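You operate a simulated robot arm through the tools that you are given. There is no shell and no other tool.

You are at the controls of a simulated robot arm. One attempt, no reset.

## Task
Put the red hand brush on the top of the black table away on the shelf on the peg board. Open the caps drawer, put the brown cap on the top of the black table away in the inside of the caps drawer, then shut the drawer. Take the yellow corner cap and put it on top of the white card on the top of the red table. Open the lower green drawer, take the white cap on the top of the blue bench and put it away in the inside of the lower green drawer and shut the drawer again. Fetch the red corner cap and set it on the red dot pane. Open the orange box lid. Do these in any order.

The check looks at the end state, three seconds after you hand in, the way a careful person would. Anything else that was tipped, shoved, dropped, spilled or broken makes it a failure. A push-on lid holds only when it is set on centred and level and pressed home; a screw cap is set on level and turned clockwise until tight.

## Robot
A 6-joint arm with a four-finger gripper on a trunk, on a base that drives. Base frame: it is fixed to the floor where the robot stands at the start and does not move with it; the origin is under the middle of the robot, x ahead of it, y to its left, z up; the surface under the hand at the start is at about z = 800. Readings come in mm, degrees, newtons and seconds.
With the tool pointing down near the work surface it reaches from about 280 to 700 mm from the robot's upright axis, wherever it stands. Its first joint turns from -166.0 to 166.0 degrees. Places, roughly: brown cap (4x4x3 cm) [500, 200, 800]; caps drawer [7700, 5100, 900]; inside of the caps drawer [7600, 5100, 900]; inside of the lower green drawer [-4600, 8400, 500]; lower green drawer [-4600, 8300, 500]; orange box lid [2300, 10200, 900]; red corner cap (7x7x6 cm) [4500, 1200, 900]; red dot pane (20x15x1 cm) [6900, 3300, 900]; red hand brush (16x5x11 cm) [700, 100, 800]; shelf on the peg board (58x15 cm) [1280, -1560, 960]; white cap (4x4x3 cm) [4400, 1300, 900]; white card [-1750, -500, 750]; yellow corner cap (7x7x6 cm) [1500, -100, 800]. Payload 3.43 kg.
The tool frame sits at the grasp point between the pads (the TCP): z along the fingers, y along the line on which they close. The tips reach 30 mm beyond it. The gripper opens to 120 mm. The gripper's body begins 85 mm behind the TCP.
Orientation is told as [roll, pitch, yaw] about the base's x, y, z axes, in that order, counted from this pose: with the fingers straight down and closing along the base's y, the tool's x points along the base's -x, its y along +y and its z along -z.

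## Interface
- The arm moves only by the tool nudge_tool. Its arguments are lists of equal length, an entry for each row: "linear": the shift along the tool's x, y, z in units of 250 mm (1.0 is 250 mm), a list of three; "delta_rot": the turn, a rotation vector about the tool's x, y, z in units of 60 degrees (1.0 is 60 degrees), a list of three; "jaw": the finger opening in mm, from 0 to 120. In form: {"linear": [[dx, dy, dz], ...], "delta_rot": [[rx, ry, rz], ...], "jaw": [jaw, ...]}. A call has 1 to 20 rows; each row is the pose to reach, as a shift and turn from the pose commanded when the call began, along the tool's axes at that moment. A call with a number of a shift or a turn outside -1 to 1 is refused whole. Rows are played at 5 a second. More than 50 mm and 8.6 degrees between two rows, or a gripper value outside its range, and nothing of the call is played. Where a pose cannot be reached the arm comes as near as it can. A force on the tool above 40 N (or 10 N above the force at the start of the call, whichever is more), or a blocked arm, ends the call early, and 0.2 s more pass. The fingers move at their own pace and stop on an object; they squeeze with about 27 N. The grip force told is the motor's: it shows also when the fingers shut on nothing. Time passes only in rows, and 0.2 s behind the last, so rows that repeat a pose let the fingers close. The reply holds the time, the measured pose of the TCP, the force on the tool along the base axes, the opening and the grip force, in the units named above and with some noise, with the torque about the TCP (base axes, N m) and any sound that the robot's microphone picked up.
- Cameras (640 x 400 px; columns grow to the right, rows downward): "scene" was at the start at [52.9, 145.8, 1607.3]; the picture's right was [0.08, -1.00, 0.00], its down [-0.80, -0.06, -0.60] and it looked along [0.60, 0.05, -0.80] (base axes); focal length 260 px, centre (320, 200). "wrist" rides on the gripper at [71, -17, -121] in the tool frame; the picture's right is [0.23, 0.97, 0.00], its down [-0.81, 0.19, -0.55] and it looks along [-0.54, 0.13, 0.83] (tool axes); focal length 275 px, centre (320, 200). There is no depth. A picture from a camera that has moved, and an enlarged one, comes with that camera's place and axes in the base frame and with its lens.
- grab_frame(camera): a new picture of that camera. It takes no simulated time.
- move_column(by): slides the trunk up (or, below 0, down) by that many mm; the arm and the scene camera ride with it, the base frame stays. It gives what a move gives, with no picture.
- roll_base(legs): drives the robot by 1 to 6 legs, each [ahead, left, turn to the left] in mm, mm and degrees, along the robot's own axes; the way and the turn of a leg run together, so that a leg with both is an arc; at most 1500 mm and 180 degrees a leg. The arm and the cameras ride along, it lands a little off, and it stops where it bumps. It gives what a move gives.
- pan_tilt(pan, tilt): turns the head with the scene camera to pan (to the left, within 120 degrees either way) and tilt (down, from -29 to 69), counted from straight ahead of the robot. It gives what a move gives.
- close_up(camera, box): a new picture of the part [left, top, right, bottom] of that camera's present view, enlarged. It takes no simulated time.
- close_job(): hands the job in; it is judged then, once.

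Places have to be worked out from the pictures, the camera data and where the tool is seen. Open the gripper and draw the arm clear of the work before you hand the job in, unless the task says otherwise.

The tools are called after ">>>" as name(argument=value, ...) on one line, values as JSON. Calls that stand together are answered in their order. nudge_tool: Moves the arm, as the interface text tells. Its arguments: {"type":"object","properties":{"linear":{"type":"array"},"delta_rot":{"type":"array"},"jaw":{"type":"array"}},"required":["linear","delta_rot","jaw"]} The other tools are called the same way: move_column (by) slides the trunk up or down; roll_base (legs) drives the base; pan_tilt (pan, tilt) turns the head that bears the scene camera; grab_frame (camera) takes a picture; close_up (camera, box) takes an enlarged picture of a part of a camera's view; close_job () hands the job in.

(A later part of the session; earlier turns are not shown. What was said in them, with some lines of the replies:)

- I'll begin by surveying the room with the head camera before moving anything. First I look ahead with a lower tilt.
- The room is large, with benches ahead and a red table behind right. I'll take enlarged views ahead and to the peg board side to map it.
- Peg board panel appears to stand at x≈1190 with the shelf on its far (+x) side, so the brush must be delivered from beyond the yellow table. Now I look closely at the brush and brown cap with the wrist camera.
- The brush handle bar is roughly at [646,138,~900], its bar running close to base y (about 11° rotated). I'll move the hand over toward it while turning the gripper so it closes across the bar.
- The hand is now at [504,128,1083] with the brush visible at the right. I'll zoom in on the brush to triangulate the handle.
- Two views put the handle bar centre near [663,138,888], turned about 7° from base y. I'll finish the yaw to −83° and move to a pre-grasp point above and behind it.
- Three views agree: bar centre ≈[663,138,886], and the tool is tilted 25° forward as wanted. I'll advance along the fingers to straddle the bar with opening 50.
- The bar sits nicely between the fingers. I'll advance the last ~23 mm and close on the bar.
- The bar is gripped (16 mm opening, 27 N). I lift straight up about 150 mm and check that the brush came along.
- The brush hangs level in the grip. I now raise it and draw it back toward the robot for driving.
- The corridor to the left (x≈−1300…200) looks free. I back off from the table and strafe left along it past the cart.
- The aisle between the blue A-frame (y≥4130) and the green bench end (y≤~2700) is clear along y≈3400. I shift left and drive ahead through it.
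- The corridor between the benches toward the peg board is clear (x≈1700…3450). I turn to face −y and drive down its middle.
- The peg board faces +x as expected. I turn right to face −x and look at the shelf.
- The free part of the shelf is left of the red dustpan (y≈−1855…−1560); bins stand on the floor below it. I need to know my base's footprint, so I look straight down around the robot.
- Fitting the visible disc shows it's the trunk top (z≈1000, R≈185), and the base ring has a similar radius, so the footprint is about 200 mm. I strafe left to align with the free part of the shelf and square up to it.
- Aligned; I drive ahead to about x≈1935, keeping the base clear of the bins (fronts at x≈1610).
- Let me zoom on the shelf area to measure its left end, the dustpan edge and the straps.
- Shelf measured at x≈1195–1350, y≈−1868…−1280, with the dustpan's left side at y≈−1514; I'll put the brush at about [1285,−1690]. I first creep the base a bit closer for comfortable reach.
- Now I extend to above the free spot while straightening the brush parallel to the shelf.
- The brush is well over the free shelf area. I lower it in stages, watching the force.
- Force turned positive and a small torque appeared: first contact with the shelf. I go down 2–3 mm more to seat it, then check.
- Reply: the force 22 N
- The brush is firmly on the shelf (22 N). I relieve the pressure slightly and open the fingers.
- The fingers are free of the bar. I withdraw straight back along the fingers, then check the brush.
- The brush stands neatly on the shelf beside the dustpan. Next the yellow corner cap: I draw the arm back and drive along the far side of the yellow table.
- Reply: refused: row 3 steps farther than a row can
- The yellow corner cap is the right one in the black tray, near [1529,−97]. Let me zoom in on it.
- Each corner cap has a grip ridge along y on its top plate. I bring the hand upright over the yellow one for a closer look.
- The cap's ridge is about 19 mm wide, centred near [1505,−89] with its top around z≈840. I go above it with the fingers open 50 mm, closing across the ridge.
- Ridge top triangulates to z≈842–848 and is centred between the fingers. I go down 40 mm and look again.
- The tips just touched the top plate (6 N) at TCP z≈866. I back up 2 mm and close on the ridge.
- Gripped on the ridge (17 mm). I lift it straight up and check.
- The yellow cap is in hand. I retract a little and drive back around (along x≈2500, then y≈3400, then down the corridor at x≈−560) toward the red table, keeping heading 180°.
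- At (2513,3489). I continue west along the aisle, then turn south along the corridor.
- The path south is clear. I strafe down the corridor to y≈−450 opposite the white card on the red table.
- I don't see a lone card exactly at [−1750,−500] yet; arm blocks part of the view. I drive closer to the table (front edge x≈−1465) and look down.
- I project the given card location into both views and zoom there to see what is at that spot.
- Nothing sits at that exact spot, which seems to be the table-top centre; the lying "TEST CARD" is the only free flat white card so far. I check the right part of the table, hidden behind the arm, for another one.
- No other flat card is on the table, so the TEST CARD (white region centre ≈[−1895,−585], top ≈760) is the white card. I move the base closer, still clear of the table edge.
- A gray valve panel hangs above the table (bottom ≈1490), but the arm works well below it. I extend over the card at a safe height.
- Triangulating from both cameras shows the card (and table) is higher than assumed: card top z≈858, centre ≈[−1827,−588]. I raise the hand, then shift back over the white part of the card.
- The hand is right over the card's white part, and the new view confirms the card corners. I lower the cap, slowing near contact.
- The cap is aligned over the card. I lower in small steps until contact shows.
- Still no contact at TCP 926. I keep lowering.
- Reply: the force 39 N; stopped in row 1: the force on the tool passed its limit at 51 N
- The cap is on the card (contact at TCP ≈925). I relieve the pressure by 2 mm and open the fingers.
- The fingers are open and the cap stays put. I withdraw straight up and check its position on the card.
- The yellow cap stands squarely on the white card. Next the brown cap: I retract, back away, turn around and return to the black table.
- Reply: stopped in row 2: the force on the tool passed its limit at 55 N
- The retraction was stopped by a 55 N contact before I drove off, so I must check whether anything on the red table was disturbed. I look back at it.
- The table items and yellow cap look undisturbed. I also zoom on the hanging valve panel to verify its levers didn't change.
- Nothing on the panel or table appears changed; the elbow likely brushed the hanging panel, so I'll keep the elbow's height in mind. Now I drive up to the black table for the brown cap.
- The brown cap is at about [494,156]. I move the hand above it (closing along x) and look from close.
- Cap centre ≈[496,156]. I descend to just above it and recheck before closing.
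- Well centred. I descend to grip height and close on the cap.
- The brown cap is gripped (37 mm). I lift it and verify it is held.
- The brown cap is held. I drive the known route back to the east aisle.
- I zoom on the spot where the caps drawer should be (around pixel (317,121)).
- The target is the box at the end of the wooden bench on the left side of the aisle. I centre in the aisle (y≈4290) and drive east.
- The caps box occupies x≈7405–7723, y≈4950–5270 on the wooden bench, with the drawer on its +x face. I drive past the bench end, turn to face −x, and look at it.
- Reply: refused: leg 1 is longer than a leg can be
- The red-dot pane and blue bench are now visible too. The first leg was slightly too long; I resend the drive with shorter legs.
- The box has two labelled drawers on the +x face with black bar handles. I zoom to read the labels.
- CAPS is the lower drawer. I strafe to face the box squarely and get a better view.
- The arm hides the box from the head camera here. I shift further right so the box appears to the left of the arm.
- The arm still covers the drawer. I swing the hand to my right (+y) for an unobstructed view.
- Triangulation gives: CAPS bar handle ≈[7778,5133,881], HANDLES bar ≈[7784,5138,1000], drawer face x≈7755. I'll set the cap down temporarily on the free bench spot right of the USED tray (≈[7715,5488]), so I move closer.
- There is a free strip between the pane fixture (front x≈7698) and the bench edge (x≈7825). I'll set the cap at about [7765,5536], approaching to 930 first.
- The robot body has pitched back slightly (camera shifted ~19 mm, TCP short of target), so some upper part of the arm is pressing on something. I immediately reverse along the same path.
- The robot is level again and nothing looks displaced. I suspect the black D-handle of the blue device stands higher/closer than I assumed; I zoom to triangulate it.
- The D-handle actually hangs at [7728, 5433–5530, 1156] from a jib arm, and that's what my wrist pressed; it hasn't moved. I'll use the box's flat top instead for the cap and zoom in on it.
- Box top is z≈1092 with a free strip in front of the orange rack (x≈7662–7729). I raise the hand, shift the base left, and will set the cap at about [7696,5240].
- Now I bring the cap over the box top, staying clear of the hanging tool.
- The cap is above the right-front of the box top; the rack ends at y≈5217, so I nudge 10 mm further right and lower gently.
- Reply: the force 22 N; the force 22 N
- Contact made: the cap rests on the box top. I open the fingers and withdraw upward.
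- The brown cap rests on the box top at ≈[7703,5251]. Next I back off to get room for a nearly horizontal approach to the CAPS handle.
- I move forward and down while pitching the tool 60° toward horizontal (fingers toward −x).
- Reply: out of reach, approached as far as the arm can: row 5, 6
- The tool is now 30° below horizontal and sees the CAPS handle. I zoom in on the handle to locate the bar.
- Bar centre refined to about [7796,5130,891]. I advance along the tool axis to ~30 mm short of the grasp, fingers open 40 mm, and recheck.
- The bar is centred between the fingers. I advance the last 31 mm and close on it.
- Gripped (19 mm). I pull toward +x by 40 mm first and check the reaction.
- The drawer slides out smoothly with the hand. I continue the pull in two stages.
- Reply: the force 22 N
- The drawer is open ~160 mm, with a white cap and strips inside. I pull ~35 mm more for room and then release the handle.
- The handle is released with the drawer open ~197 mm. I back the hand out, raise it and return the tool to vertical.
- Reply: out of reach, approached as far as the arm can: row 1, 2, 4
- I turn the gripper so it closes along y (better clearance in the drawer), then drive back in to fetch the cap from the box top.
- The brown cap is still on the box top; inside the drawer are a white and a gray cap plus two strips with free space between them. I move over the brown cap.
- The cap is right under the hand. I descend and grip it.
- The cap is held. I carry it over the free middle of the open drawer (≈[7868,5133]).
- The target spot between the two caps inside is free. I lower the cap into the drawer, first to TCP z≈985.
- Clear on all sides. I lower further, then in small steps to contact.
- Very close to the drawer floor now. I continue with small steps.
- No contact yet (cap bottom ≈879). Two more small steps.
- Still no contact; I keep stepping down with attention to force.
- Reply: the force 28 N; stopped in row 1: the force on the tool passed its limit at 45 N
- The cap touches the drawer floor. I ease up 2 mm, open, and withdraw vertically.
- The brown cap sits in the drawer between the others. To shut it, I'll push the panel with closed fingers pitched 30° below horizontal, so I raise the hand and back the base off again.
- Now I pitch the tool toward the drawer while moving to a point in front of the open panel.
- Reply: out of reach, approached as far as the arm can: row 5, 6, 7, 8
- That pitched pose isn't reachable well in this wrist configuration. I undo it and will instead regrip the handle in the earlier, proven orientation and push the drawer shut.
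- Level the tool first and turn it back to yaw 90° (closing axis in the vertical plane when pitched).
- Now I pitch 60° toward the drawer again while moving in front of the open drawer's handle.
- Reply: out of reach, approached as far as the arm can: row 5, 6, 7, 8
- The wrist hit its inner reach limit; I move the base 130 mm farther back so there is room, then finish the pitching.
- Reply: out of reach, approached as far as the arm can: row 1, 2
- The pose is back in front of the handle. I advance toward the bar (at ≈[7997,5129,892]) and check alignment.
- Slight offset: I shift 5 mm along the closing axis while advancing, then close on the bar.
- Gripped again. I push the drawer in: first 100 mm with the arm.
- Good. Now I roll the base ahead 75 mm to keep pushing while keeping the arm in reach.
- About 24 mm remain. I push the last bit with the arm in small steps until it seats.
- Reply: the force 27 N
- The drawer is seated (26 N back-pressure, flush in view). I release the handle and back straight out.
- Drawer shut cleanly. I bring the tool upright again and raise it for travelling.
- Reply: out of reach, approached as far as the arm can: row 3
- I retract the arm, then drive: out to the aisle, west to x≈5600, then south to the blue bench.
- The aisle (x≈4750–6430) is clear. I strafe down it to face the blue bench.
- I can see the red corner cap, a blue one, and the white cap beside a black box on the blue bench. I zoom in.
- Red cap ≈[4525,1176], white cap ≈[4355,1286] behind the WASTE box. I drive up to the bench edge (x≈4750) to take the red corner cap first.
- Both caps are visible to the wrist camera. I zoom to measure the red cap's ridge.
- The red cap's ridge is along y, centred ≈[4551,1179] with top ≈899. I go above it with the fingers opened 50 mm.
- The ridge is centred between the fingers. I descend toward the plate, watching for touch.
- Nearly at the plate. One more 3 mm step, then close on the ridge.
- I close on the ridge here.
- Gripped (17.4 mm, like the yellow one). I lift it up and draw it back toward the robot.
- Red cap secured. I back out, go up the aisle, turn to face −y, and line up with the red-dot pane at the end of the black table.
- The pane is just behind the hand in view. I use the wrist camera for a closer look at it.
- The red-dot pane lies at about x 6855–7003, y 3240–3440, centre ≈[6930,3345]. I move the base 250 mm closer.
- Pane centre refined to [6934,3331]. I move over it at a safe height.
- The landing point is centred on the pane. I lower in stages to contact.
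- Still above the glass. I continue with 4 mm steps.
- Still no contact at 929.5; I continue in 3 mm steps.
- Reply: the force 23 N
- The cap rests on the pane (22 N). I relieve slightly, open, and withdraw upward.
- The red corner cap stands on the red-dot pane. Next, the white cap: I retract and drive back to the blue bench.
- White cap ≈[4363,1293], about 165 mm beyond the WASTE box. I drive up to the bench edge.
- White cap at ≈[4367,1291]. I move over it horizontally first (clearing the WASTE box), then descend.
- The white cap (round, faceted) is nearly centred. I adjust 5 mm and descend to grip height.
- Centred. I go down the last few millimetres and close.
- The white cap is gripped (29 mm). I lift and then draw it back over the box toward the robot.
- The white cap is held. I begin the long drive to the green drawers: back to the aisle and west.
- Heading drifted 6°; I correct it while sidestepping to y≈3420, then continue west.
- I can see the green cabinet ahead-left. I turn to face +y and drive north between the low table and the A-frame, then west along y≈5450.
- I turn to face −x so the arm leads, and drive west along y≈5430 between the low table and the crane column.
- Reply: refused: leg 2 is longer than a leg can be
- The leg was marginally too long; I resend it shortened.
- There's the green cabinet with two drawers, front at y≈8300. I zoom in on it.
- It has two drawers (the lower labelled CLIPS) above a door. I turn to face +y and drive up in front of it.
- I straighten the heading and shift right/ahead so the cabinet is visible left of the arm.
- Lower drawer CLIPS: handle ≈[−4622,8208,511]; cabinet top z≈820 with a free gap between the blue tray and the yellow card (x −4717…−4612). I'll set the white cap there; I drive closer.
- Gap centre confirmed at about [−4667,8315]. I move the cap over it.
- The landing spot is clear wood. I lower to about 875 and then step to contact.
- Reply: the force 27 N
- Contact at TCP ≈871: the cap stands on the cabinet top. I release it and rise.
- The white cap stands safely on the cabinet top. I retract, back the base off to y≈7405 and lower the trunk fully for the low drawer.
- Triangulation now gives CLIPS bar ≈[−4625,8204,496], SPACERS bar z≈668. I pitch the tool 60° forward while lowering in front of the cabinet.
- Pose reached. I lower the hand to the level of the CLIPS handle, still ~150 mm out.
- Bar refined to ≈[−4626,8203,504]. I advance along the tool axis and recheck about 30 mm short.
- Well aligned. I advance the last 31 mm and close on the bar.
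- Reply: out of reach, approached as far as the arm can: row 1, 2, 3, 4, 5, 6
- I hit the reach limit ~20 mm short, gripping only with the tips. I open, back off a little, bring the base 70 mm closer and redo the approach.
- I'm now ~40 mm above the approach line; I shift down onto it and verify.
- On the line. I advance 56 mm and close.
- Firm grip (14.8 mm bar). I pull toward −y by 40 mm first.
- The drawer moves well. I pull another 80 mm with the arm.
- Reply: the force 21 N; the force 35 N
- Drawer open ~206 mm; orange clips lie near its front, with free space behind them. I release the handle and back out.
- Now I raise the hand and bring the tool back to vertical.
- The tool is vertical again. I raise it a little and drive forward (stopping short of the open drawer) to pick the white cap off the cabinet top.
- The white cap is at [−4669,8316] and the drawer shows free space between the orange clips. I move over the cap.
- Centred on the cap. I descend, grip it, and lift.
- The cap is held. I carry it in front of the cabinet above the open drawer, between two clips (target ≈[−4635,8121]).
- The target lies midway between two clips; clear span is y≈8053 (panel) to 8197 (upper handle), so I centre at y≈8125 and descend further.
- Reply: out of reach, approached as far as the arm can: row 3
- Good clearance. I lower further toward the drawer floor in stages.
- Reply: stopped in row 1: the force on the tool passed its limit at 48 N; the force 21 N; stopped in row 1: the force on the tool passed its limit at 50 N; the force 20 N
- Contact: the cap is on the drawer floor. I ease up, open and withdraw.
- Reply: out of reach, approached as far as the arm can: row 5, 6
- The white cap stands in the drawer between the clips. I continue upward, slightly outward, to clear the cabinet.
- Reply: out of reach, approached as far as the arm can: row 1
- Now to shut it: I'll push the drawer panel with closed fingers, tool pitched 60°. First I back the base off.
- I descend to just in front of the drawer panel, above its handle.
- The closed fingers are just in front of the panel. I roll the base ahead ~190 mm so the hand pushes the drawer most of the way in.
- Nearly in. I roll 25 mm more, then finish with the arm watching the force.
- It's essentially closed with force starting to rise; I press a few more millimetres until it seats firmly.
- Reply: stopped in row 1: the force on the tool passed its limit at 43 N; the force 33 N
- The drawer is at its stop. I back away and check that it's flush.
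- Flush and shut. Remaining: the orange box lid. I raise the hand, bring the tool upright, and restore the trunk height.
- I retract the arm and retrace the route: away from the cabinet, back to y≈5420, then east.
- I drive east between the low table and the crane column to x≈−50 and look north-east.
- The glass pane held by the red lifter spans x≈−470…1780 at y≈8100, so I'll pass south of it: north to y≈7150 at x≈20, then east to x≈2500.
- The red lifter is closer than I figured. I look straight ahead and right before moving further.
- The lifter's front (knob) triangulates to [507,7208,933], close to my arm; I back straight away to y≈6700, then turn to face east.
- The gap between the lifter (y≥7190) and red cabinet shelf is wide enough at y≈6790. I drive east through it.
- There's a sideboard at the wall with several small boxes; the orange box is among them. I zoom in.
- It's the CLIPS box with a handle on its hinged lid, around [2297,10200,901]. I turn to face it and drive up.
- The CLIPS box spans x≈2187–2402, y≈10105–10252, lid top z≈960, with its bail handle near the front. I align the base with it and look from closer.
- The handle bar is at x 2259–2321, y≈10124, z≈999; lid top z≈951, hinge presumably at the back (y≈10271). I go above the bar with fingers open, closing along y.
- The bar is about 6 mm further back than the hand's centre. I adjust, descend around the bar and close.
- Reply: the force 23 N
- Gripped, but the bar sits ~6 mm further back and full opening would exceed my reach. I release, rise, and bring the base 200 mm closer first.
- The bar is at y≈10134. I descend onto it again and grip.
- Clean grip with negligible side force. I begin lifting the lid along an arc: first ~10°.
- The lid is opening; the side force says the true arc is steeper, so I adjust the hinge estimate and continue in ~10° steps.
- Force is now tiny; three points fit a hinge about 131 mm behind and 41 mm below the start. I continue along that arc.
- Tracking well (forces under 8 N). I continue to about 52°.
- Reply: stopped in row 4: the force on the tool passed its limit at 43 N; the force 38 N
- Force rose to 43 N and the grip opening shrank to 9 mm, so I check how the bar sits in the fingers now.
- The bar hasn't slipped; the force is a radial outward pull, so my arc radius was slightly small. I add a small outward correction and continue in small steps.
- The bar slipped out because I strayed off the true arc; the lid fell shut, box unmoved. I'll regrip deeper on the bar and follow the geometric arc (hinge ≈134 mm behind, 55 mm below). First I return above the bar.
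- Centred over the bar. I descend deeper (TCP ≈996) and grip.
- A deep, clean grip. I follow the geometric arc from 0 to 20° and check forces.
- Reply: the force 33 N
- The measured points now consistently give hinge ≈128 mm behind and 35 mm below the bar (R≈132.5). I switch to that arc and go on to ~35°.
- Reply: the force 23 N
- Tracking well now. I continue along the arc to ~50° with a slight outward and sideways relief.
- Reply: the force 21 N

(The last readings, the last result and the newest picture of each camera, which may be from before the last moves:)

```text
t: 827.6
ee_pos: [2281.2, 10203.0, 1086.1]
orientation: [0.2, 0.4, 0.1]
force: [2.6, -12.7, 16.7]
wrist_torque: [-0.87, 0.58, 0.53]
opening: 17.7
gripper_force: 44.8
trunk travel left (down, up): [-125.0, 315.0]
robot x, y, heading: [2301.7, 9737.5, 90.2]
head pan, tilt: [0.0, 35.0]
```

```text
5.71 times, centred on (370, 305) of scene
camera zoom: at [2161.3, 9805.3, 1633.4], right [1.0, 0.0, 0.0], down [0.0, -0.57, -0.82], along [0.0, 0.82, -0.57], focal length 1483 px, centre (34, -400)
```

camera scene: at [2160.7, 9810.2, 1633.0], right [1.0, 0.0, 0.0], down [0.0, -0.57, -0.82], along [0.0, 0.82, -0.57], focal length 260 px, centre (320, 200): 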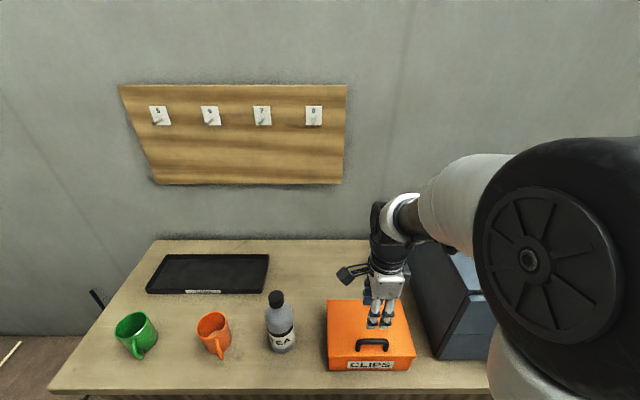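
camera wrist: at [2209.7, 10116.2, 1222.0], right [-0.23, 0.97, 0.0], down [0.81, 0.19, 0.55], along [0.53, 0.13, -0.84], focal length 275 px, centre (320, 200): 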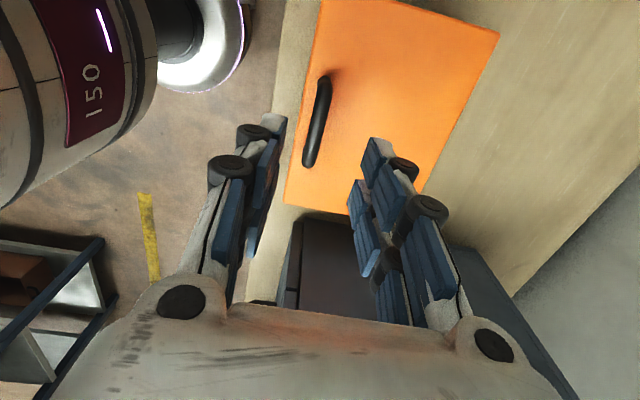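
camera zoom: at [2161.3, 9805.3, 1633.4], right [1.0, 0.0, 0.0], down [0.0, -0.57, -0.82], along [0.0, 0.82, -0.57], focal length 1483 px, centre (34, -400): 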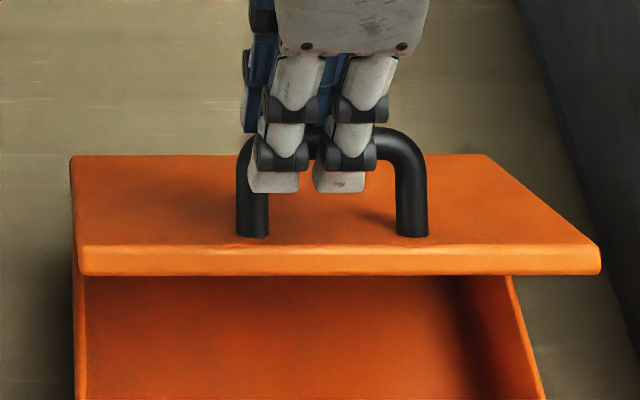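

Still a mild outward pull (21 N) — the arc rises a bit more. I correct outward and take another ~8° step.

>>> nudge_tool(linear=[[0, 0.018, -0.034], [0, 0.05, -0.06]], delta_rot=[[0, 0, 0], [0, 0, 0]], jaw=[0, 0])

>>> close_up(camera="scene", box=[330, 260, 410, 330])

```text
t: 828.2
ee_pos: [2279.6, 10221.1, 1097.9]
orientation: [0.2, 0.4, -0.1]
force: [-0.2, 0.6, -0.3]
wrist_torque: [-0.03, 0.0, 0.03]
opening: 0.0
gripper_force: 33.5
trunk travel left (down, up): [-125.0, 315.0]
robot x, y, heading: [2301.8, 9737.9, 90.0]
head pan, tilt: [0.0, 35.0]
```

```text
5.71 times, centred on (370, 295) of scene
camera zoom: at [2160.5, 9811.4, 1632.8], right [1.0, 0.0, 0.0], down [0.0, -0.58, -0.82], along [0.0, 0.82, -0.58], focal length 1483 px, centre (34, -343)
```

zoom: 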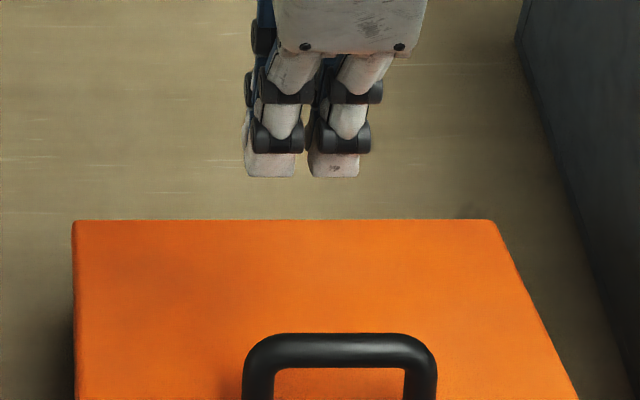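

It slipped again, and the images show why: the bar is lower (z≈986) than I thought, so only the fingertips were holding it. I'll regrip with TCP at ≈988, centred between the posts, and use the same arc (R≈132.5, start angle ≈14.5°).

>>> nudge_tool(linear=[[0, 0, -0.06], [-0.01, -0.16, -0.06], [-0.02, -0.33, -0.04], [-0.03, -0.348, 0]], delta_rot=[[0, 0, 0], [0, 0, 0], [0, 0, 0], [0, 0, 0]], jaw=[20, 46, 46, 46])

>>> nudge_tool(linear=[[0, 0, 0.15], [0, 0, 0.3], [0, 0, 0.4], [0, 0, 0.428]], delta_rot=[[0, 0, 0], [0, 0, 0], [0, 0, 0], [0, 0, 0]], jaw=[46, 46, 46, 46])

>>> close_up(camera="scene", box=[330, 310, 410, 380])

```text
t: 829.2
ee_pos: [2288.9, 10132.1, 1099.3]
orientation: [0.1, 0.3, 0.1]
force: [0.2, 0.1, 0.1]
wrist_torque: [0.0, 0.0, 0.02]
opening: 45.8
gripper_force: 0.1
trunk travel left (down, up): [-125.0, 315.0]
robot x, y, heading: [2300.3, 9745.0, 89.8]
head pan, tilt: [0.0, 35.0]
```

```text
t: 830.2
ee_pos: [2286.7, 10131.9, 993.1]
orientation: [0.1, 0.4, 0.1]
force: [0.9, 0.5, -1.0]
wrist_torque: [-0.02, 0.0, 0.02]
opening: 45.9
gripper_force: 0.0
trunk travel left (down, up): [-125.0, 315.0]
robot x, y, heading: [2302.3, 9741.3, 89.7]
head pan, tilt: [0.0, 35.0]
```

```text
5.71 times, centred on (370, 345) of scene
camera zoom: at [2160.6, 9808.8, 1633.1], right [1.0, 0.0, 0.0], down [0.0, -0.57, -0.82], along [0.0, 0.82, -0.57], focal length 1483 px, centre (34, -629)
```

zoom: 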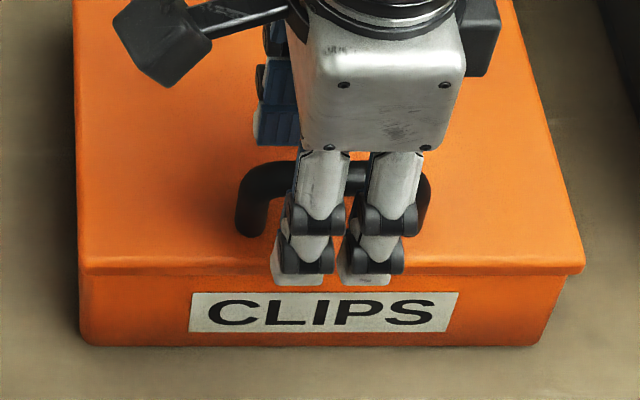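

I go 4 mm lower and close.

>>> nudge_tool(linear=[[0, 0.006, 0.018], [0, 0.006, 0.018], [0, 0.006, 0.018], [0, 0.006, 0.018], [0, 0.006, 0.018], [0, 0.006, 0.018]], delta_rot=[[0, 0, 0], [0, 0, 0], [0, 0, 0], [0, 0, 0], [0, 0, 0], [0, 0, 0]], jaw=[46, 32, 18, 4, 0, 0])

>>> close_up(camera="scene", box=[330, 310, 410, 380])

>>> grab_frame(camera="wrist")

```text
t: 831.6
ee_pos: [2287.6, 10134.2, 989.0]
orientation: [0.1, 0.4, 0.2]
force: [-0.7, 5.2, -0.3]
wrist_torque: [0.03, 0.04, -0.18]
opening: 13.0
gripper_force: 41.2
trunk travel left (down, up): [-125.0, 315.0]
robot x, y, heading: [2303.1, 9738.6, 89.9]
head pan, tilt: [0.0, 35.0]
```

```text
5.71 times, centred on (370, 345) of scene
camera zoom: at [2160.7, 9809.5, 1633.1], right [1.0, 0.0, 0.0], down [0.0, -0.57, -0.82], along [0.0, 0.82, -0.57], focal length 1483 px, centre (34, -629)
```

zoom: 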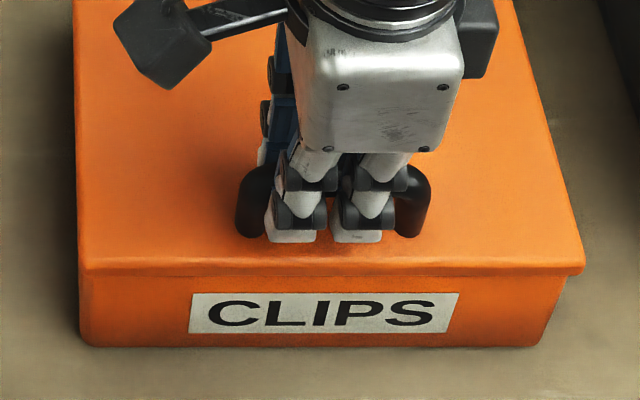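

```text
taken
camera wrist: at [2215.5, 10115.7, 1110.1], right [-0.23, 0.97, 0.01], down [0.81, 0.19, 0.55], along [0.53, 0.13, -0.84], focal length 275 px, centre (320, 200)
```

wrist: 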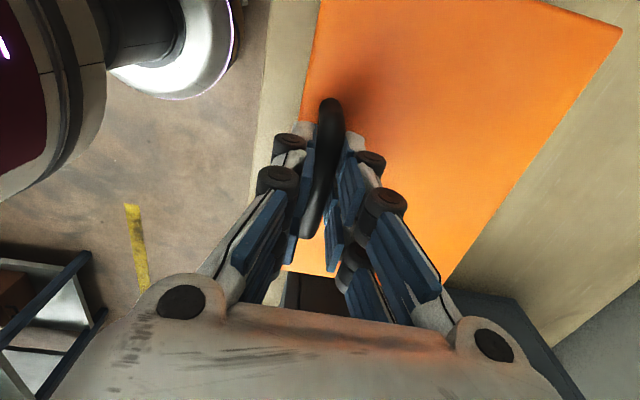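

Now the bar sits at the pad centre. I follow the arc to 20°.

>>> nudge_tool(linear=[[0, 0.0136, -0.044], [0, 0.031, -0.087], [0, 0.052, -0.128], [0, 0.076, -0.167]], delta_rot=[[0, 0, 0], [0, 0, 0], [0, 0, 0], [0, 0, 0]], jaw=[0, 0, 0, 0])

>>> close_up(camera="scene", box=[320, 290, 420, 370])

```text
t: 832.6
ee_pos: [2289.3, 10155.4, 1028.7]
orientation: [0.3, 0.5, 0.2]
force: [16.4, 15.9, -15.4]
wrist_torque: [-0.19, -0.96, 0.09]
opening: 12.8
gripper_force: 45.3
trunk travel left (down, up): [-125.0, 315.0]
robot x, y, heading: [2303.6, 9741.4, 90.0]
head pan, tilt: [0.0, 35.0]
```

```text
5.00 times, centred on (370, 330) of scene
camera zoom: at [2163.1, 9812.4, 1633.1], right [1.0, 0.0, 0.0], down [0.0, -0.58, -0.82], along [0.0, 0.82, -0.58], focal length 1297 px, centre (70, -450)
```

zoom: 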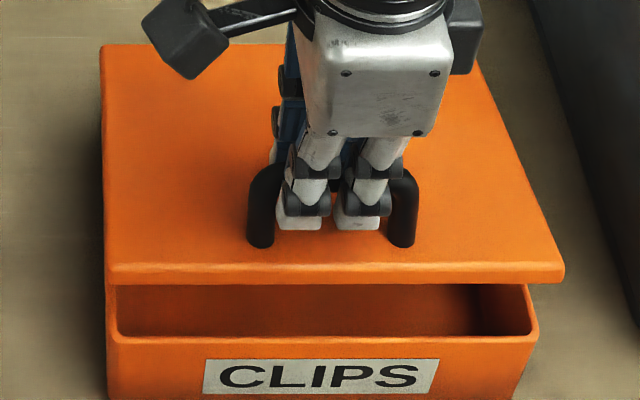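

With the deep grip the force now shows the true arc: lower/further back, matching my original geometry (R≈145, start angle ≈22°). I move onto that arc up to 30°.

>>> nudge_tool(linear=[[-0.006, 0.032, -0.003], [-0.008, 0.067, -0.039], [-0.008, 0.106, -0.072]], delta_rot=[[0, 0, 0], [0, 0, 0], [0, 0, 0]], jaw=[0, 0, 0])

>>> close_up(camera="scene", box=[320, 280, 420, 360])

```text
t: 833.5
ee_pos: [2290.1, 10169.8, 1046.3]
orientation: [-0.6, 0.4, 0.1]
force: [5.1, -15.5, 13.6]
wrist_torque: [-0.35, -0.35, -0.15]
opening: 13.0
gripper_force: 44.8
trunk travel left (down, up): [-125.0, 315.0]
robot x, y, heading: [2304.3, 9737.1, 90.0]
head pan, tilt: [0.0, 35.0]
stopped in row 3: the force on the tool passed its limit at 45 N (the readings are from after the stop); the commanded pose is now the measured one
```

```text
5.00 times, centred on (370, 320) of scene
camera zoom: at [2161.5, 9804.6, 1633.4], right [1.0, 0.0, 0.0], down [0.0, -0.57, -0.82], along [0.0, 0.82, -0.57], focal length 1297 px, centre (70, -400)
```

zoom: 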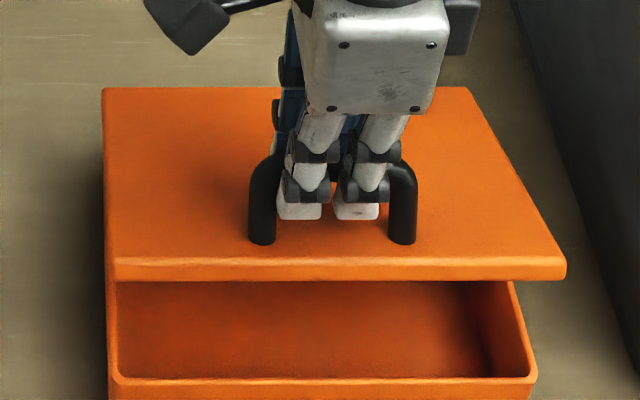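

Both force readings now fit a hinge ≈116 mm behind and 35 mm below the bar (R≈121). I continue on that arc in small steps.

>>> nudge_tool(linear=[[0, 0.017, -0.013], [0, 0.035, -0.025], [0, 0.052, -0.037]], delta_rot=[[0, 0, 0], [0, 0, 0], [0, 0, 0]], jaw=[0, 0, 0])

>>> close_up(camera="scene", box=[320, 270, 420, 350])

```text
t: 834.3
ee_pos: [2289.1, 10181.3, 1057.8]
orientation: [-0.8, 0.4, 0.0]
force: [3.3, -13.7, 15.0]
wrist_torque: [-0.29, -0.04, -0.13]
opening: 13.0
gripper_force: 44.7
trunk travel left (down, up): [-125.0, 315.0]
robot x, y, heading: [2296.3, 9741.9, 90.0]
head pan, tilt: [0.0, 35.0]
stopped in row 3: the force on the tool passed its limit at 41 N (the readings are from after the stop); the commanded pose is now the measured one
```

```text
5.00 times, centred on (370, 310) of scene
camera zoom: at [2161.4, 9803.9, 1633.3], right [1.0, 0.0, 0.0], down [0.0, -0.57, -0.82], along [0.0, 0.82, -0.57], focal length 1297 px, centre (70, -350)
```

zoom: 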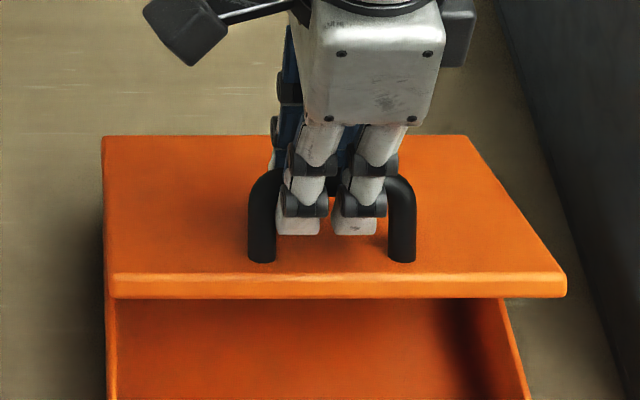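

Careful analysis of the lid edge positions gives a consistent hinge: ≈137 mm behind and 41 mm below the bar (R=143, start angle 16.7°), which explains all forces. I continue on this arc from the present ~34° to 45°.

>>> nudge_tool(linear=[[0, 0.022, -0.021], [0, 0.0456, -0.039], [0, 0.067, -0.053], [0, 0.0884, -0.065]], delta_rot=[[0, 0, 0], [0, 0, 0], [0, 0, 0], [0, 0, 0]], jaw=[0, 0, 0, 0])

>>> close_up(camera="scene", box=[320, 260, 420, 340])

```text
t: 835.3
ee_pos: [2289.4, 10208.3, 1072.3]
orientation: [-0.4, 0.3, 0.1]
force: [9.4, -8.6, 16.0]
wrist_torque: [-0.16, -0.21, -0.22]
opening: 12.5
gripper_force: 44.8
trunk travel left (down, up): [-125.0, 315.0]
robot x, y, heading: [2300.6, 9739.5, 90.1]
head pan, tilt: [0.0, 35.0]
```

```text
5.00 times, centred on (370, 300) of scene
camera zoom: at [2162.4, 9805.5, 1633.4], right [1.0, 0.0, 0.0], down [0.0, -0.57, -0.82], along [0.0, 0.82, -0.57], focal length 1297 px, centre (70, -300)
```

zoom: 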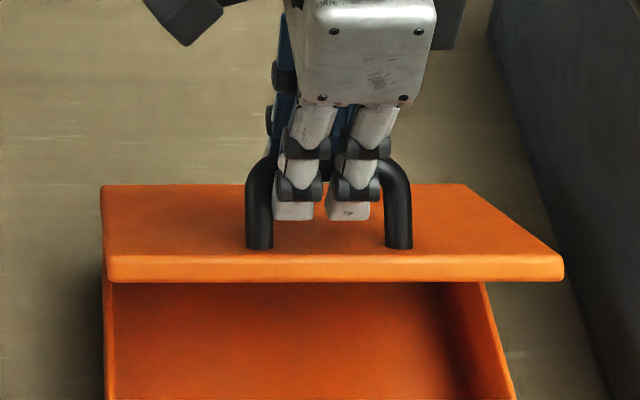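

Good: the lid is at ~47° with the bar securely held. I continue to 55°.

>>> nudge_tool(linear=[[0, 0.02, -0.016], [0, 0.042, -0.03], [0, 0.066, -0.041], [0, 0.088, -0.05]], delta_rot=[[0, 0, 0], [0, 0, 0], [0, 0, 0], [0, 0, 0]], jaw=[0, 0, 0, 0])

>>> close_up(camera="scene", box=[320, 250, 420, 330])

```text
t: 836.3
ee_pos: [2289.6, 10231.7, 1082.6]
orientation: [-0.8, 0.4, 0.1]
force: [11.9, 1.7, -11.7]
wrist_torque: [-0.18, -0.25, -0.14]
opening: 12.6
gripper_force: 45.2
trunk travel left (down, up): [-125.0, 315.0]
robot x, y, heading: [2300.7, 9738.8, 89.8]
head pan, tilt: [0.0, 35.0]
```

```text
5.00 times, centred on (370, 290) of scene
camera zoom: at [2162.6, 9809.4, 1633.1], right [1.0, 0.0, 0.0], down [0.0, -0.57, -0.82], along [0.0, 0.82, -0.57], focal length 1297 px, centre (70, -250)
```

zoom: 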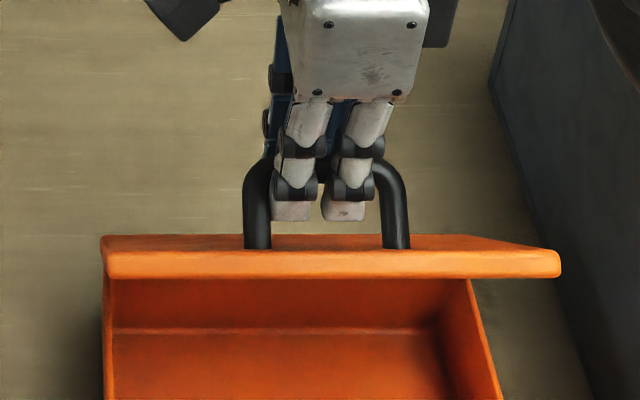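

At ~57° now, forces small. I continue across the top of the arc to ~72°.

>>> nudge_tool(linear=[[0, 0.036, -0.002], [0, 0.072, -0.006], [0, 0.108, -0.009], [0, 0.144, -0.011]], delta_rot=[[0, 0, 0], [0, 0, 0], [0, 0, 0], [0, 0, 0]], jaw=[0, 0, 0, 0])

>>> close_up(camera="scene", box=[320, 240, 420, 320])

```text
t: 837.3
ee_pos: [2288.6, 10268.0, 1089.1]
orientation: [-0.3, 0.5, 0.1]
force: [14.2, -0.6, 20.4]
wrist_torque: [-0.07, -0.23, -0.15]
opening: 12.7
gripper_force: 45.1
trunk travel left (down, up): [-125.0, 315.0]
robot x, y, heading: [2300.2, 9737.6, 90.0]
head pan, tilt: [0.0, 35.0]
```

```text
5.00 times, centred on (370, 280) of scene
camera zoom: at [2163.1, 9806.2, 1633.5], right [1.0, 0.0, 0.0], down [0.0, -0.57, -0.82], along [0.0, 0.82, -0.57], focal length 1297 px, centre (70, -200)
```

zoom: 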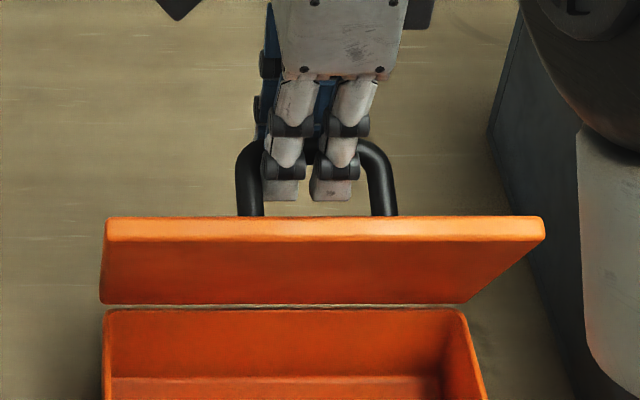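

The lid is at ~72° and its underside is visible. I continue over the top to ~87°.

>>> nudge_tool(linear=[[0, 0.04, -0.008], [0, 0.08, -0.008], [0, 0.12, -0.003], [0, 0.152, 0.004]], delta_rot=[[0, 0, 0], [0, 0, 0], [0, 0, 0], [0, 0, 0]], jaw=[0, 0, 0, 0])

>>> close_up(camera="scene", box=[310, 230, 430, 330])

```text
t: 838.3
ee_pos: [2289.3, 10305.0, 1084.3]
orientation: [-0.5, 0.5, 0.1]
force: [10.4, 0.1, 0.6]
wrist_torque: [-0.15, 0.16, -0.19]
opening: 12.9
gripper_force: 44.4
trunk travel left (down, up): [-125.0, 315.0]
robot x, y, heading: [2302.6, 9742.9, 89.9]
head pan, tilt: [0.0, 35.0]
```

```text
4.00 times, centred on (370, 280) of scene
camera zoom: at [2162.4, 9807.9, 1633.2], right [1.0, 0.0, 0.0], down [0.0, -0.57, -0.82], along [0.0, 0.82, -0.57], focal length 1038 px, centre (120, -120)
```

zoom: 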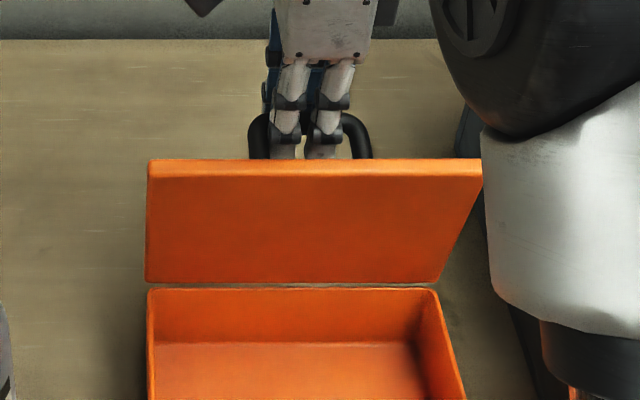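

Vertical now (~87°), forces nil. I carry it past vertical to ~100°.

>>> nudge_tool(linear=[[0, 0.03, 0.006], [0, 0.06, 0.014], [0, 0.09, 0.025], [0, 0.122, 0.038]], delta_rot=[[0, 0, 0], [0, 0, 0], [0, 0, 0], [0, 0, 0]], jaw=[0, 0, 0, 0])

>>> close_up(camera="scene", box=[310, 220, 430, 320])

```text
t: 839.3
ee_pos: [2289.0, 10334.4, 1075.0]
orientation: [-0.7, 0.5, 0.1]
force: [14.4, -0.4, -0.4]
wrist_torque: [-0.13, 0.09, -0.09]
opening: 12.9
gripper_force: 45.5
trunk travel left (down, up): [-125.0, 315.0]
robot x, y, heading: [2301.5, 9739.9, 90.1]
head pan, tilt: [0.0, 35.0]
```

```text
4.00 times, centred on (370, 270) of scene
camera zoom: at [2163.1, 9808.2, 1633.3], right [1.0, 0.0, 0.0], down [0.0, -0.57, -0.82], along [0.0, 0.82, -0.57], focal length 1038 px, centre (120, -80)
```

zoom: 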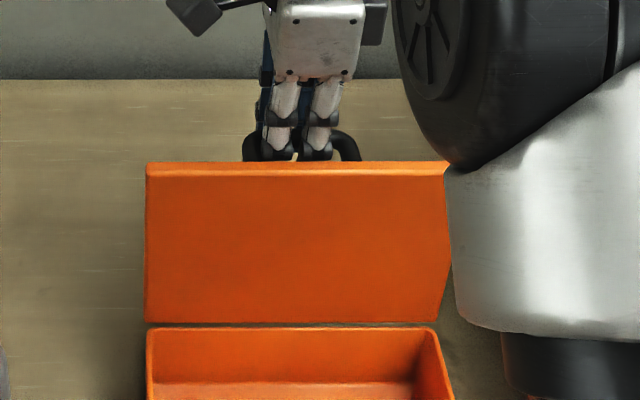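

~100° with no stop felt yet. I keep guiding it further back gently to find its stop.

>>> nudge_tool(linear=[[0, 0.03, 0.014], [0, 0.06, 0.031], [0, 0.088, 0.051]], delta_rot=[[0, 0, 0], [0, 0, 0], [0, 0, 0]], jaw=[0, 0, 0])

>>> close_up(camera="scene", box=[310, 210, 430, 310])

```text
t: 840.1
ee_pos: [2289.8, 10357.7, 1062.9]
orientation: [-0.4, 0.4, 0.2]
force: [12.8, 3.2, 3.3]
wrist_torque: [-0.05, -0.14, -0.17]
opening: 12.5
gripper_force: 44.5
trunk travel left (down, up): [-125.0, 315.0]
robot x, y, heading: [2298.5, 9739.2, 90.2]
head pan, tilt: [0.0, 35.0]
```

```text
4.00 times, centred on (370, 260) of scene
camera zoom: at [2162.8, 9808.4, 1633.3], right [1.0, 0.0, 0.0], down [0.0, -0.57, -0.82], along [0.0, 0.82, -0.57], focal length 1038 px, centre (120, -40)
```

zoom: 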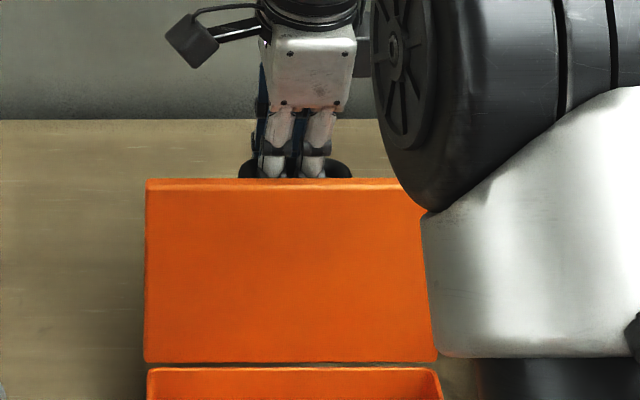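

The lid is now ~110°, well past vertical with no load on the hand. I open the fingers just slightly and withdraw upward so the lid settles back.

>>> nudge_tool(linear=[[0, 0, 0], [0, 0, 0], [0, 0, 0]], delta_rot=[[0, 0, 0], [0, 0, 0], [0, 0, 0]], jaw=[18, 26, 28])

>>> close_up(camera="scene", box=[310, 210, 430, 310])

>>> grab_frame(camera="wrist")

```text
t: 840.9
ee_pos: [2289.4, 10356.7, 1062.1]
orientation: [-0.6, 0.4, 0.1]
force: [12.3, 1.5, 3.0]
wrist_torque: [-0.06, 0.07, 0.15]
opening: 27.6
gripper_force: 0.0
trunk travel left (down, up): [-125.0, 315.0]
robot x, y, heading: [2300.8, 9739.6, 89.9]
head pan, tilt: [0.0, 35.0]
```

```text
4.00 times, centred on (370, 260) of scene
camera zoom: at [2162.7, 9808.0, 1633.3], right [1.0, 0.0, 0.0], down [0.0, -0.57, -0.82], along [0.0, 0.82, -0.57], focal length 1038 px, centre (120, -40)
```

zoom: 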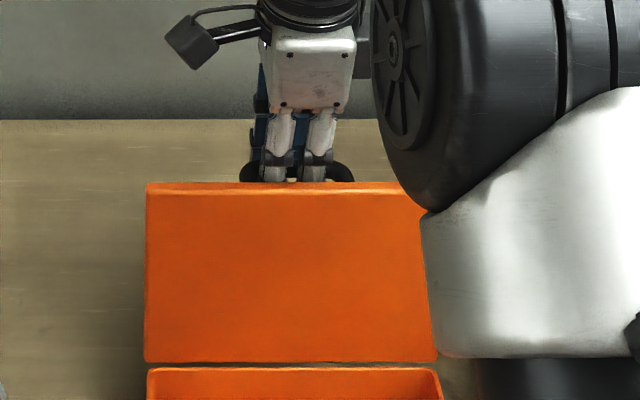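

```text
taken
camera wrist: at [2218.0, 10340.7, 1182.8], right [-0.23, 0.97, -0.01], down [0.81, 0.2, 0.54], along [0.53, 0.12, -0.84], focal length 275 px, centre (320, 200)
```

wrist: 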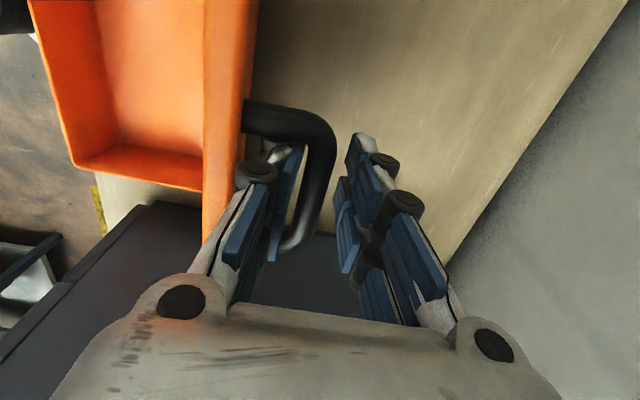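

The front finger is inside the bail with ~12 N of sideways contact; I relieve that 3 mm to +x first, then withdraw straight up slowly.

>>> nudge_tool(linear=[[-0.012, 0, 0], [-0.012, 0, 0]], delta_rot=[[0, 0, 0], [0, 0, 0]], jaw=[28, 28])

>>> nudge_tool(linear=[[0, 0, -0.04], [0, 0, -0.08]], delta_rot=[[0, 0, 0], [0, 0, 0]], jaw=[28, 28])

>>> close_up(camera="scene", box=[310, 210, 430, 310])

>>> grab_frame(camera="wrist")

```text
t: 841.5
ee_pos: [2290.6, 10356.3, 1061.1]
orientation: [-0.6, 0.5, 0.2]
force: [0.2, 1.0, 0.5]
wrist_torque: [0.01, -0.03, -0.04]
opening: 27.5
gripper_force: 0.1
trunk travel left (down, up): [-125.0, 315.0]
robot x, y, heading: [2300.8, 9736.2, 90.1]
head pan, tilt: [0.0, 35.0]
```

```text
t: 842.1
ee_pos: [2290.7, 10356.4, 1082.2]
orientation: [-0.6, 0.4, 0.0]
force: [-0.2, 0.3, 0.2]
wrist_torque: [-0.01, -0.01, -0.03]
opening: 27.5
gripper_force: 0.0
trunk travel left (down, up): [-125.0, 315.0]
robot x, y, heading: [2298.5, 9741.8, 89.6]
head pan, tilt: [0.0, 35.0]
```

```text
4.00 times, centred on (370, 260) of scene
camera zoom: at [2160.8, 9807.9, 1633.1], right [1.0, 0.0, 0.0], down [0.0, -0.57, -0.82], along [0.0, 0.82, -0.57], focal length 1038 px, centre (120, -40)
```

zoom: 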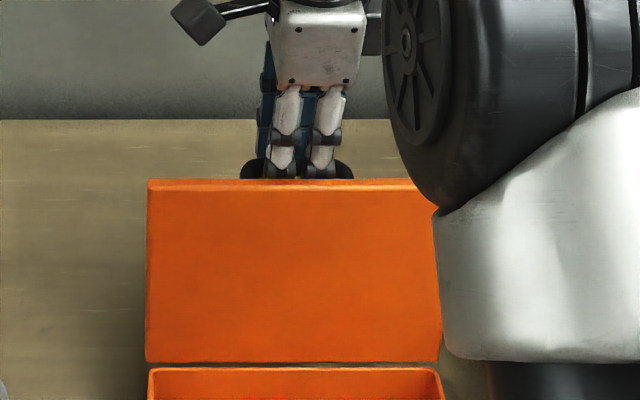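

```text
taken
camera wrist: at [2220.1, 10340.2, 1203.8], right [-0.23, 0.97, -0.01], down [0.81, 0.2, 0.55], along [0.53, 0.12, -0.84], focal length 275 px, centre (320, 200)
```

wrist: 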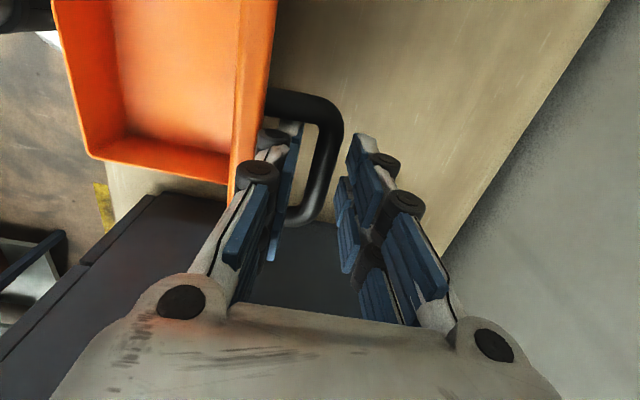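

The contact is gone and the lid stays put. I keep withdrawing upward.

>>> nudge_tool(linear=[[0, 0, -0.06], [0, 0, -0.14], [0, 0, -0.26], [0, 0, -0.4], [0, 0, -0.5]], delta_rot=[[0, 0, 0], [0, 0, 0], [0, 0, 0], [0, 0, 0], [0, 0, 0]], jaw=[28, 28, 28, 28, 28])

>>> grab_frame(camera="scene")

>>> grab_frame(camera="wrist")

```text
t: 843.3
ee_pos: [2288.9, 10356.0, 1208.3]
orientation: [-0.6, 0.5, 0.1]
force: [0.6, -0.2, 0.2]
wrist_torque: [0.01, 0.01, -0.01]
opening: 28.1
gripper_force: 0.0
trunk travel left (down, up): [-125.0, 315.0]
robot x, y, heading: [2301.9, 9739.6, 90.0]
head pan, tilt: [0.0, 35.0]
```

```text
taken
camera scene: at [2160.8, 9807.9, 1633.1], right [1.0, 0.0, 0.0], down [0.0, -0.57, -0.82], along [0.0, 0.82, -0.57], focal length 260 px, centre (320, 200)
```

scene: 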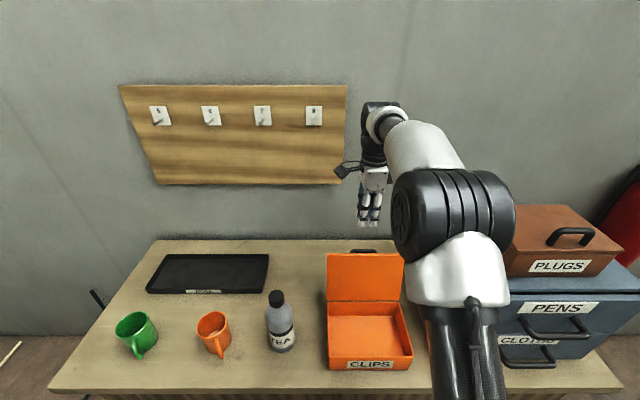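

```text
taken
camera wrist: at [2218.6, 10339.3, 1330.0], right [-0.23, 0.97, -0.01], down [0.81, 0.2, 0.55], along [0.53, 0.12, -0.84], focal length 275 px, centre (320, 200)
```

wrist: 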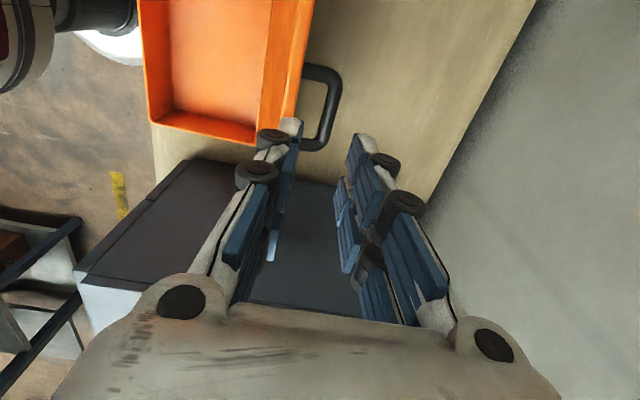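

The lid stays open at ~110° on its own. I draw the arm back over it, well clear, and open the gripper.

>>> nudge_tool(linear=[[0, -0.08, -0.08], [0, -0.22, -0.12], [0, -0.38, -0.14], [0, -0.54, -0.14], [0, -0.7, -0.14], [0, -0.86, -0.14], [0, -1.0, -0.14]], delta_rot=[[0, 0, 0], [0, 0, 0], [0, 0, 0], [0, 0, 0], [0, 0, 0], [0, 0, 0], [0, 0, 0]], jaw=[28, 28, 40, 50, 60, 60, 60])

>>> roll_base(legs=[[-400, 0, 0]])

>>> pan_tilt(pan=0, tilt=30)

>>> grab_frame(camera="scene")

>>> close_up(camera="scene", box=[200, 150, 440, 300])

```text
t: 844.9
ee_pos: [2290.5, 10105.6, 1244.6]
orientation: [-0.5, 0.4, 0.2]
force: [-0.2, -0.2, 0.1]
wrist_torque: [0.01, 0.01, 0.0]
opening: 59.8
gripper_force: 0.1
trunk travel left (down, up): [-125.0, 315.0]
robot x, y, heading: [2301.0, 9735.5, 89.7]
head pan, tilt: [0.0, 35.0]
```

```text
t: 847.3
ee_pos: [2290.0, 9722.2, 1244.5]
orientation: [-0.7, 0.4, 0.4]
force: [0.7, -1.0, -0.3]
wrist_torque: [0.07, -0.04, 0.0]
opening: 60.2
gripper_force: 0.0
trunk travel left (down, up): [-125.0, 315.0]
robot x, y, heading: [2297.7, 9358.1, 90.5]
head pan, tilt: [0.0, 35.0]
```

```text
t: 848.0
ee_pos: [2288.9, 9723.3, 1245.1]
orientation: [-0.6, 0.5, 0.5]
force: [-0.2, 0.3, 0.6]
wrist_torque: [0.03, -0.02, -0.01]
opening: 59.7
gripper_force: 0.1
trunk travel left (down, up): [-125.0, 315.0]
robot x, y, heading: [2302.3, 9358.0, 90.1]
head pan, tilt: [0.0, 30.0]
```

```text
taken
camera scene: at [2161.0, 9425.1, 1640.9], right [1.0, 0.01, 0.0], down [0.0, -0.5, -0.87], along [-0.01, 0.87, -0.5], focal length 260 px, centre (320, 200)
```

scene: 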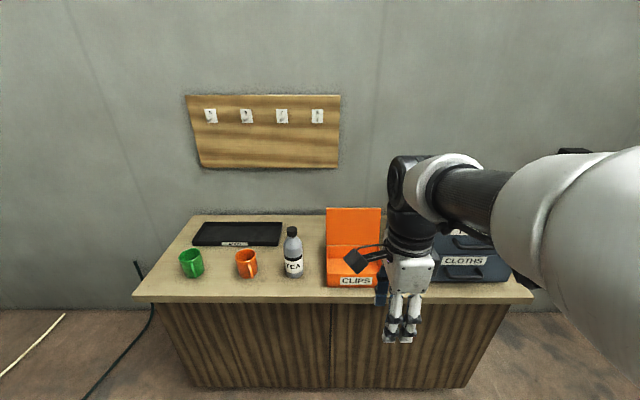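

```text
2.67 times, centred on (320, 225) of scene
camera zoom: at [2161.0, 9425.1, 1640.9], right [1.0, 0.01, 0.0], down [0.0, -0.5, -0.87], along [-0.01, 0.87, -0.5], focal length 692 px, centre (320, 133)
```

zoom: 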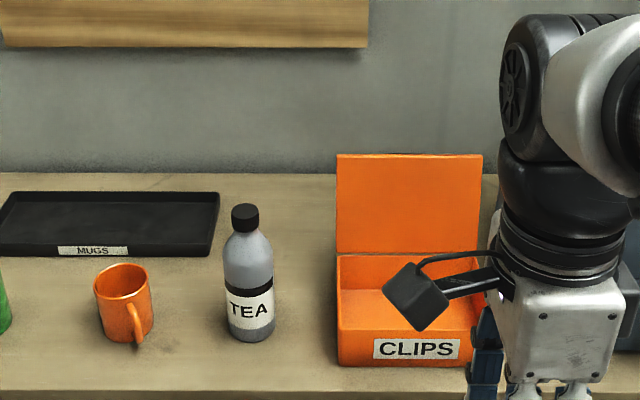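

All six jobs are done: brush on the shelf, brown cap in the shut caps drawer, yellow cap on the white card, white cap in the shut lower green drawer, red cap on the red-dot pane, and the orange lid standing open. The gripper is open and the arm is clear, so I hand in.

>>> close_job()

```text
The job is handed in.
```

All six tasks are finished and the job is handed in. The gripper is open and the arm is clear of the work.

- **Red hand brush:** it stands on the peg board shelf, beside the red dustpan.
- **Brown cap:** it is inside the caps drawer between the two caps already there, and the drawer is pushed shut to its stop.
- **Yellow corner cap:** it stands on the "TEST CARD" on the red table. That was the only flat white card on that table, so I took it to be the one meant.
- **White cap:** it is upright between the orange clips in the lower green drawer (labelled CLIPS). The drawer is shut flush.
- **Red corner cap:** it stands near the middle of the red dot pane.
- **Orange box lid:** it stays open by itself at about 110°. It slipped from the grip and fell shut twice before it stayed open; the box did not move.

The arm had two unplanned contacts. At the red table, something stopped it at 55 N, probably the hanging valve panel. At the caps box, the wrist pressed against the tool hanging beside it. I checked both spots afterwards and nothing looked moved. I also set the brown and white caps down briefly on nearby surfaces while I opened their drawers.
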